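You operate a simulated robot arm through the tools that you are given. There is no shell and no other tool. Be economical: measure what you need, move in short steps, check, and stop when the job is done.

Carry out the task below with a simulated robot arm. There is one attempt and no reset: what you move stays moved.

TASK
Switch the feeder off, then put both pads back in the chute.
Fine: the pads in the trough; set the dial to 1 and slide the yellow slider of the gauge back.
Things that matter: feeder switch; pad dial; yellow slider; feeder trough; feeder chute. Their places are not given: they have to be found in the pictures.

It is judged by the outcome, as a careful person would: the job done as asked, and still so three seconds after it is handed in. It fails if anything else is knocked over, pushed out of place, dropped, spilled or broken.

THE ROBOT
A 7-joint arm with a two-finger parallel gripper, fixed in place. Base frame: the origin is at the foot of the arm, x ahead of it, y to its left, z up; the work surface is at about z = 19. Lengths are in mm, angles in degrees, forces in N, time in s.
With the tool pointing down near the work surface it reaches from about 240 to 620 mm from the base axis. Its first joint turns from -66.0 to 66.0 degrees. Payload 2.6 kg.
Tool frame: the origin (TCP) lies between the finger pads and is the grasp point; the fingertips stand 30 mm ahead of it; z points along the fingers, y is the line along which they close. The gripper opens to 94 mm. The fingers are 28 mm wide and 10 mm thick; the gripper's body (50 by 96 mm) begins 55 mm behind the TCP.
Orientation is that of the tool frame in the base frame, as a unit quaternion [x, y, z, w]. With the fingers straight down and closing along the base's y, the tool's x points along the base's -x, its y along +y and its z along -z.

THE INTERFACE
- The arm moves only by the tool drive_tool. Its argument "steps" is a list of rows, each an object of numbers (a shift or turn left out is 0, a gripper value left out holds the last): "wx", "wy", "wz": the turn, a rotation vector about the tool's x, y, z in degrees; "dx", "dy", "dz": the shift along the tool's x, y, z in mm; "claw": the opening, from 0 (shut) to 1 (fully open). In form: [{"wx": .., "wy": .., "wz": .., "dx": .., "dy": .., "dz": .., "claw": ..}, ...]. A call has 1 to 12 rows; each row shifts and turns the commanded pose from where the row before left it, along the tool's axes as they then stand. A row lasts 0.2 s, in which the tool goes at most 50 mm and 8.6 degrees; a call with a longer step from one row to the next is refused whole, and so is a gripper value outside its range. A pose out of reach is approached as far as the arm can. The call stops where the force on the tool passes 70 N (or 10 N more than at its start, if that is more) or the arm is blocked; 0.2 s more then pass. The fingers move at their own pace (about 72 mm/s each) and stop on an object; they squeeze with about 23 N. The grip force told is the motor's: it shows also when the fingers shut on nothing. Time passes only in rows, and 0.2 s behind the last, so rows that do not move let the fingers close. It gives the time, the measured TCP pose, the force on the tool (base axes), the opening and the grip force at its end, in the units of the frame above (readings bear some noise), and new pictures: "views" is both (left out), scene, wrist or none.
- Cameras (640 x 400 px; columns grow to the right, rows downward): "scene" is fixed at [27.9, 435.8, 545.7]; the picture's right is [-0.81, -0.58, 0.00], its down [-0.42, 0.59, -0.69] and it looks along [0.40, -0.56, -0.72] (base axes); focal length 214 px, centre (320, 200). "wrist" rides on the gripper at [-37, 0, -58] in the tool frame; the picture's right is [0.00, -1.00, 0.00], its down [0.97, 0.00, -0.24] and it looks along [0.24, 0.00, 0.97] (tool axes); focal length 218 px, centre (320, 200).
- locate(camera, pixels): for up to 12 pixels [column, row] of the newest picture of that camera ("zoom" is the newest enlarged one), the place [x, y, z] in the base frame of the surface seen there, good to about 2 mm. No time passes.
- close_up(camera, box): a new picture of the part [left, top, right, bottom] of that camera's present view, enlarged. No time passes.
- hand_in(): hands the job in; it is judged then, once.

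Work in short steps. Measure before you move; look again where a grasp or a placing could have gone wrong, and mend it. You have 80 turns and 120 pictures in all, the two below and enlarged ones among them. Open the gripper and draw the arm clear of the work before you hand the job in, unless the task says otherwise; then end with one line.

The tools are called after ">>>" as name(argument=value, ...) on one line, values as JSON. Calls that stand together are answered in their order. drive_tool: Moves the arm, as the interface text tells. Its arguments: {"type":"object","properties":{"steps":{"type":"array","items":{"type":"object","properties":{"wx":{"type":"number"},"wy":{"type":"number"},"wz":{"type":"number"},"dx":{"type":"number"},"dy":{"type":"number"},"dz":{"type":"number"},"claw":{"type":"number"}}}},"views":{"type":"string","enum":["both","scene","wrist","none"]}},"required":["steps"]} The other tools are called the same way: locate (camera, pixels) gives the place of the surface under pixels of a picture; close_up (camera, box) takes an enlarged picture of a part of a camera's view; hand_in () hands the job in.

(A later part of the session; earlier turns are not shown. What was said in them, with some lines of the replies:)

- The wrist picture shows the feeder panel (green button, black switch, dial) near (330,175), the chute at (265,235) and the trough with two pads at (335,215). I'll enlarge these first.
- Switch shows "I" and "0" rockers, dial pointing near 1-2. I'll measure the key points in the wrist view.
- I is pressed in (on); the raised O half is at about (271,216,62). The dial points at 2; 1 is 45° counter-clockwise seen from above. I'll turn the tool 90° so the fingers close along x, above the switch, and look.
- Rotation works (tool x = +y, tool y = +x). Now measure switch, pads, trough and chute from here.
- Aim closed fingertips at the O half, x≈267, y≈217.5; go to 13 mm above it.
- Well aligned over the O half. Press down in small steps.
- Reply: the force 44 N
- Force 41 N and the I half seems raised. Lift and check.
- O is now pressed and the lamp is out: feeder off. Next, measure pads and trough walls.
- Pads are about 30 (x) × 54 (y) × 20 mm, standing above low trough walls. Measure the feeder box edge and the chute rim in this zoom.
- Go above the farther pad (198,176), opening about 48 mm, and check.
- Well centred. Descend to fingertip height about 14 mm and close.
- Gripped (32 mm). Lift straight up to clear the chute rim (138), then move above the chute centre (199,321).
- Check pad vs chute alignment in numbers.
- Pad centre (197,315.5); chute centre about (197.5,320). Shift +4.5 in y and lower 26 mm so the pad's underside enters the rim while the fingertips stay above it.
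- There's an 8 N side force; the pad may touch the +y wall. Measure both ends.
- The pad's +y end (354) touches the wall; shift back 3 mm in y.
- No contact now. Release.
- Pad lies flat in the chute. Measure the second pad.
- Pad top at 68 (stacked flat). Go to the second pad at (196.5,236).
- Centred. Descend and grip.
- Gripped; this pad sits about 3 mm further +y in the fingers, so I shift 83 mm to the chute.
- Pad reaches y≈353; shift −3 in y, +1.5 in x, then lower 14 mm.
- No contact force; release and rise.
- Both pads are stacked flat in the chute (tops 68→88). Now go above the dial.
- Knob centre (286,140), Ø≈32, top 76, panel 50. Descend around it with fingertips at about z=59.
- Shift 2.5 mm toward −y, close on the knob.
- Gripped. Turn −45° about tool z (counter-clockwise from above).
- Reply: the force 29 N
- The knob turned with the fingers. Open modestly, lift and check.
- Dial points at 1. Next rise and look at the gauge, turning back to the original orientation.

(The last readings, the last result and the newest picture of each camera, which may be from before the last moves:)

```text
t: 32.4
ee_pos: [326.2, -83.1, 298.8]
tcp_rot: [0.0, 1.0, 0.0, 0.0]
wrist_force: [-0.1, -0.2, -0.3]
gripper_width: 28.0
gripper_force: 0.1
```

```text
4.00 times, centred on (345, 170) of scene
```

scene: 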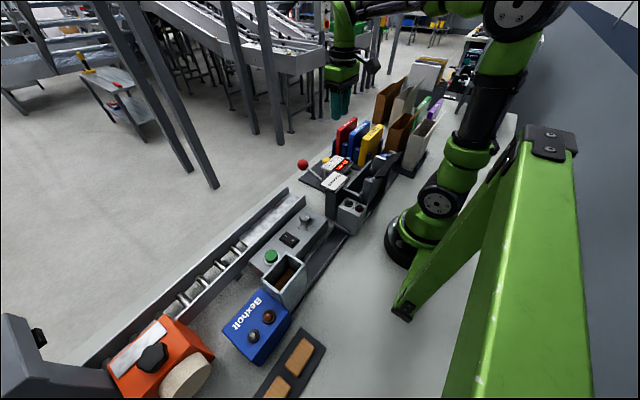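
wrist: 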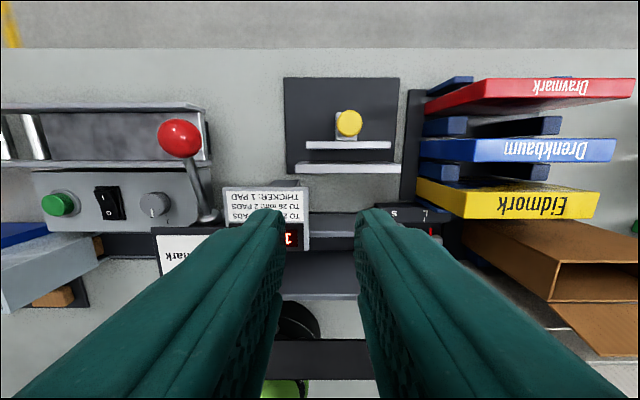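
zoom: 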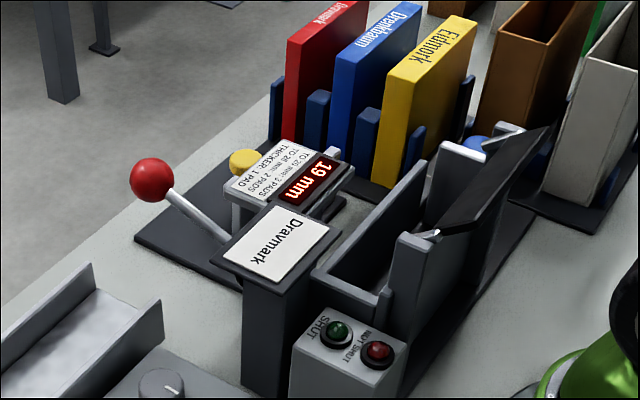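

>>> locate(camera="wrist", pixels=[[349, 122], [349, 111], [349, 133], [338, 122], [360, 122], [340, 118], [330, 145], [330, 168], [398, 90], [350, 80], [440, 110], [425, 185]])

>>> locate(camera="wrist", pixels=[[240, 190], [300, 195], [440, 128], [430, 150], [180, 138], [310, 135], [345, 158], [480, 150], [460, 78], [340, 136]])

>>> close_up(camera="wrist", box=[280, 70, 410, 180])

```text
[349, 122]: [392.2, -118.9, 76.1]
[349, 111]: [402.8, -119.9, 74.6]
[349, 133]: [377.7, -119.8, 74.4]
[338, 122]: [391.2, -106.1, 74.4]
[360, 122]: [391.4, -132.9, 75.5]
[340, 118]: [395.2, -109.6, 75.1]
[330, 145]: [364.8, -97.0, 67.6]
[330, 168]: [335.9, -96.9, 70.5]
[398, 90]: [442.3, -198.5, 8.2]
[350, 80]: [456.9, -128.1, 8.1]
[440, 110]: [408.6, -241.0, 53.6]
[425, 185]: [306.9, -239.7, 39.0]
```

```text
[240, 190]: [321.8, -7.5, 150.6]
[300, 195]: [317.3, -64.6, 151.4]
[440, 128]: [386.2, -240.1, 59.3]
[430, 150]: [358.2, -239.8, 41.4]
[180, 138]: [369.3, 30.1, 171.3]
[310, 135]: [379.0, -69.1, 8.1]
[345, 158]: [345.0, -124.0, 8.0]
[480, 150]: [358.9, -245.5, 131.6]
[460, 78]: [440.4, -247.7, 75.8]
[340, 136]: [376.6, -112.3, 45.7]
```

```text
3.64 times, centred on (345, 125) of wrist
```

zoom: 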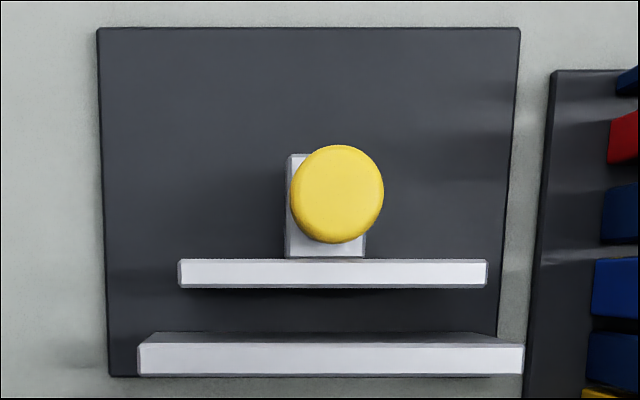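

Knob centre (391,−119), Ø≈26, top 75. Move above it with a 44 mm opening and descend part-way.

>>> drive_tool(steps=[{"dx": -33, "dy": -18, "claw": 0.47}, {"dx": -32, "dy": -18}, {"dz": 45}, {"dz": 45}, {"dz": 45}, {"dz": 25}, {}])

>>> locate(camera="wrist", pixels=[[320, 200], [320, 220], [320, 240]])

```text
t: 34.0
ee_pos: [389.8, -121.9, 139.1]
tcp_rot: [0.001, 1.0, -0.001, 0.0]
wrist_force: [1.0, -0.4, 0.4]
gripper_width: 44.3
gripper_force: 0.1
```

scene: 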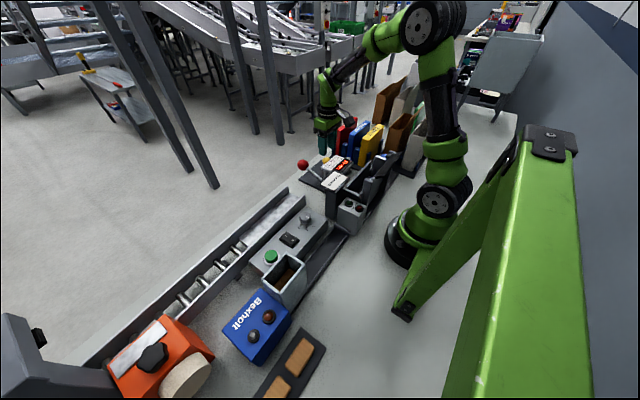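
wrist: 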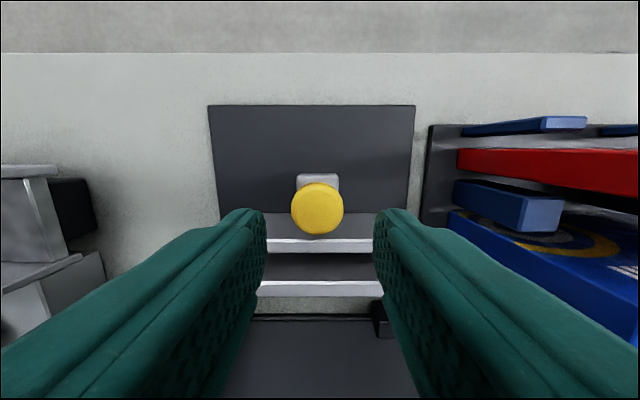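

```text
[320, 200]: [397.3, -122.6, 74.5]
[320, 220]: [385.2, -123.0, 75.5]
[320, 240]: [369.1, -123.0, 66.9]
```

Descend so the tips are at z≈61, beside the knob, then close.

>>> drive_tool(steps=[{"dx": -2.5, "dy": 2, "dz": 20}, {"dz": 16}, {"dz": 11}, {}, {"claw": 0}, {}, {}])

```text
t: 35.6
ee_pos: [394.7, -120.4, 90.4]
tcp_rot: [0.0, 1.0, -0.001, 0.0]
wrist_force: [2.0, -9.0, -8.2]
gripper_width: 31.3
gripper_force: 45.1
```

scene: 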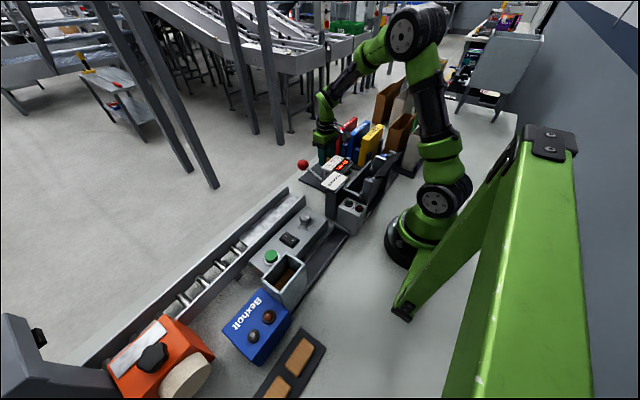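
wrist: 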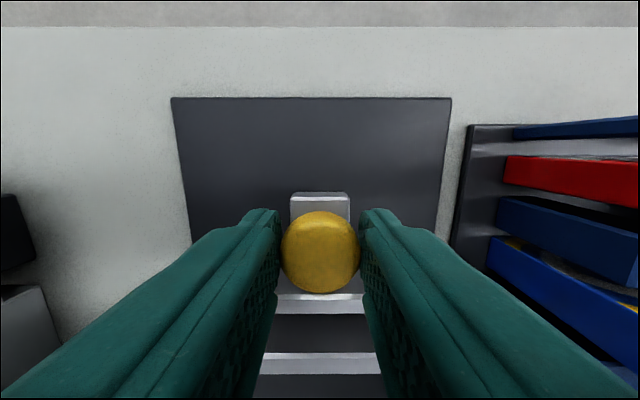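

Gripped the knob. Slide +x (tool −x) in small steps and watch the force.

>>> drive_tool(steps=[{"dx": -4}, {"dx": -4}, {"dx": -4}, {"dx": -4}, {}])

```text
t: 36.8
ee_pos: [409.7, -119.8, 90.0]
tcp_rot: [0.001, 1.0, -0.001, 0.0]
wrist_force: [-0.2, -20.1, -9.3]
gripper_width: 31.2
gripper_force: 45.5
```

scene: 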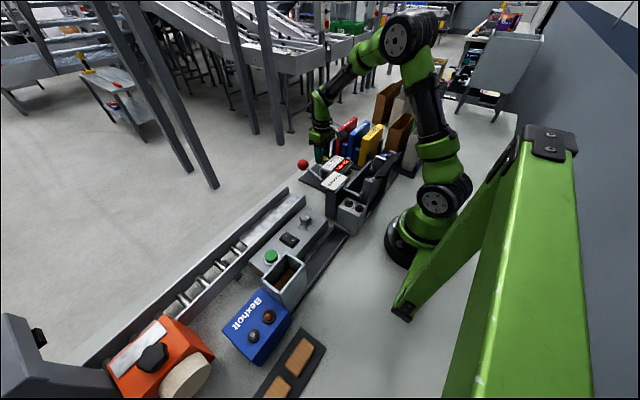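
wrist: 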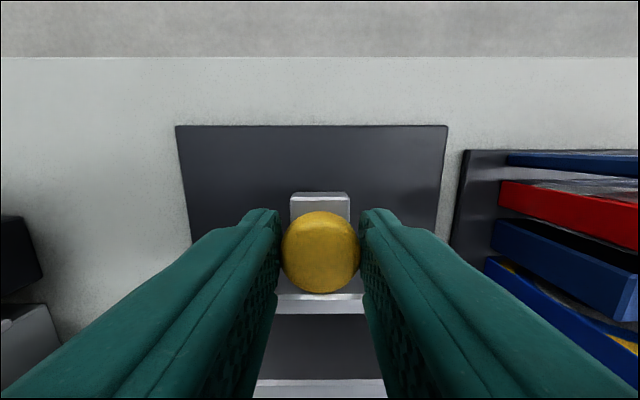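

It slides freely. Ease the sideways load and continue.

>>> drive_tool(steps=[{"dx": -4, "dy": -1.5}, {"dx": -4}, {"dx": -4}, {"dx": -4}, {"dx": -4}, {}], views="wrist")

```text
t: 38.2
ee_pos: [426.0, -119.7, 88.4]
tcp_rot: [0.003, 1.0, 0.001, -0.007]
wrist_force: [-38.5, -7.0, 8.1]
gripper_width: 31.4
gripper_force: 44.9
```

wrist: 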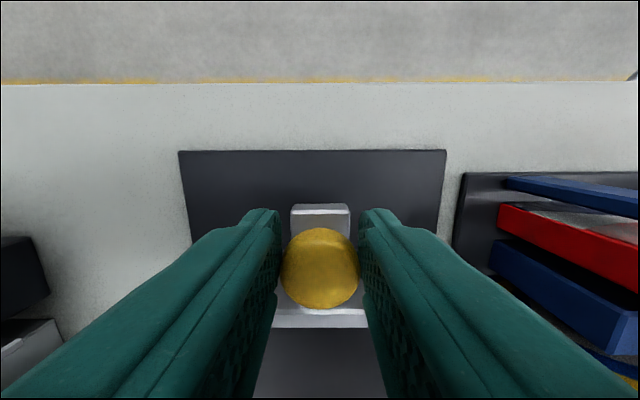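

End stop reached (38 N). Relax, open and lift straight up.

>>> drive_tool(steps=[{"claw": 0.47}, {}, {}, {"dz": -20}, {"dz": -45}, {"dz": -45}, {"dz": -45}, {"dz": -45}, {"dx": 40}, {"dx": 40}, {}])

>>> close_up(camera="scene", box=[290, 120, 400, 220])

```text
t: 40.6
ee_pos: [350.3, -119.7, 291.6]
tcp_rot: [0.0, 1.0, 0.0, 0.0]
wrist_force: [0.3, -0.4, -0.1]
gripper_width: 44.2
gripper_force: 0.1
```

scene: 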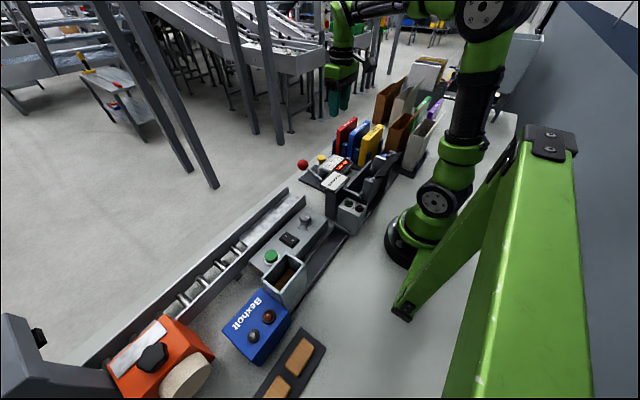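
wrist: 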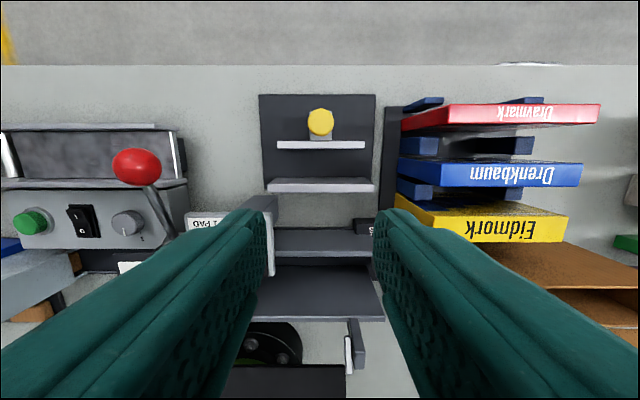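

```text
4.00 times, centred on (345, 170) of scene
```

zoom: 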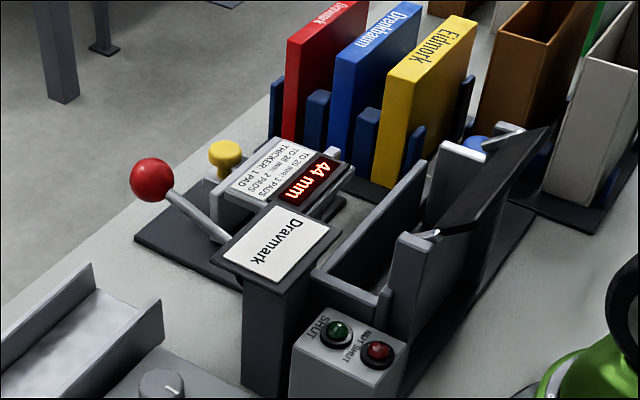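

The gauge reads 44 mm with the slider fully back. Final look at the feeder.

>>> close_up(camera="scene", box=[220, 190, 380, 300])

>>> locate(camera="wrist", pixels=[[320, 96], [372, 96], [320, 122]])

```text
3.64 times, centred on (300, 245) of scene
```

zoom: 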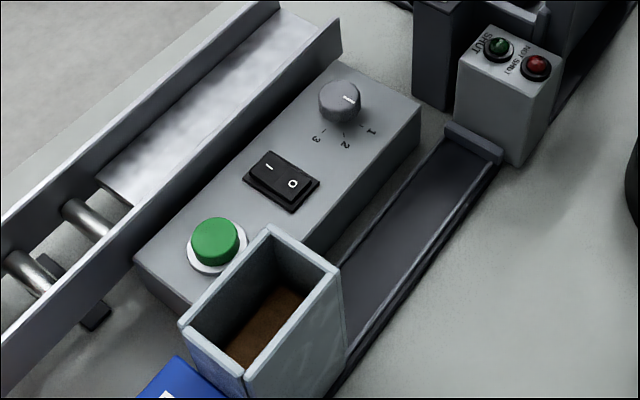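

```text
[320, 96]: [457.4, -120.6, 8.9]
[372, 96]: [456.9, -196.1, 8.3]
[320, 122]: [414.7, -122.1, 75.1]
```

>>> close_up(camera="scene", box=[290, 200, 330, 235])

>>> close_up(camera="wrist", box=[90, 190, 170, 260])

```text
11.43 times, centred on (310, 218) of scene
```

zoom: 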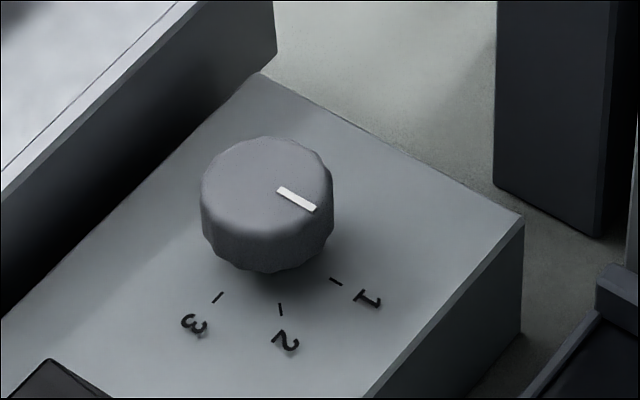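

```text
5.71 times, centred on (130, 225) of wrist
```

zoom: 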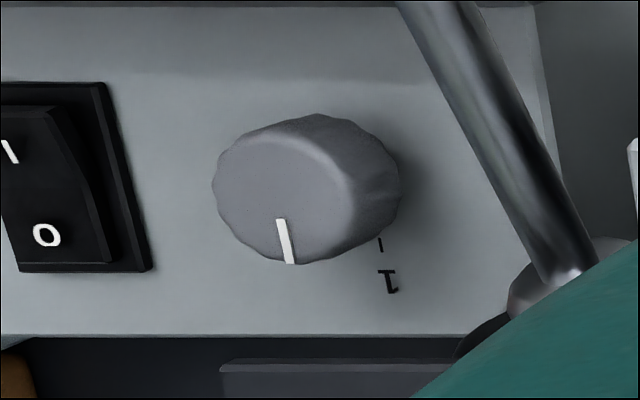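

The pointer is parallel to the 1 tick, the O half of the switch is pressed, the trough is empty and the pads are in the chute. The arm is clear and open, so I hand in.

>>> hand_in()

```text
The job is handed in.
```

I switched the feeder off, put both trough pads back in the chute, set the dial to 1 and slid the yellow slider fully back (gauge reads 44 mm); nothing else was knocked or moved that I could see.
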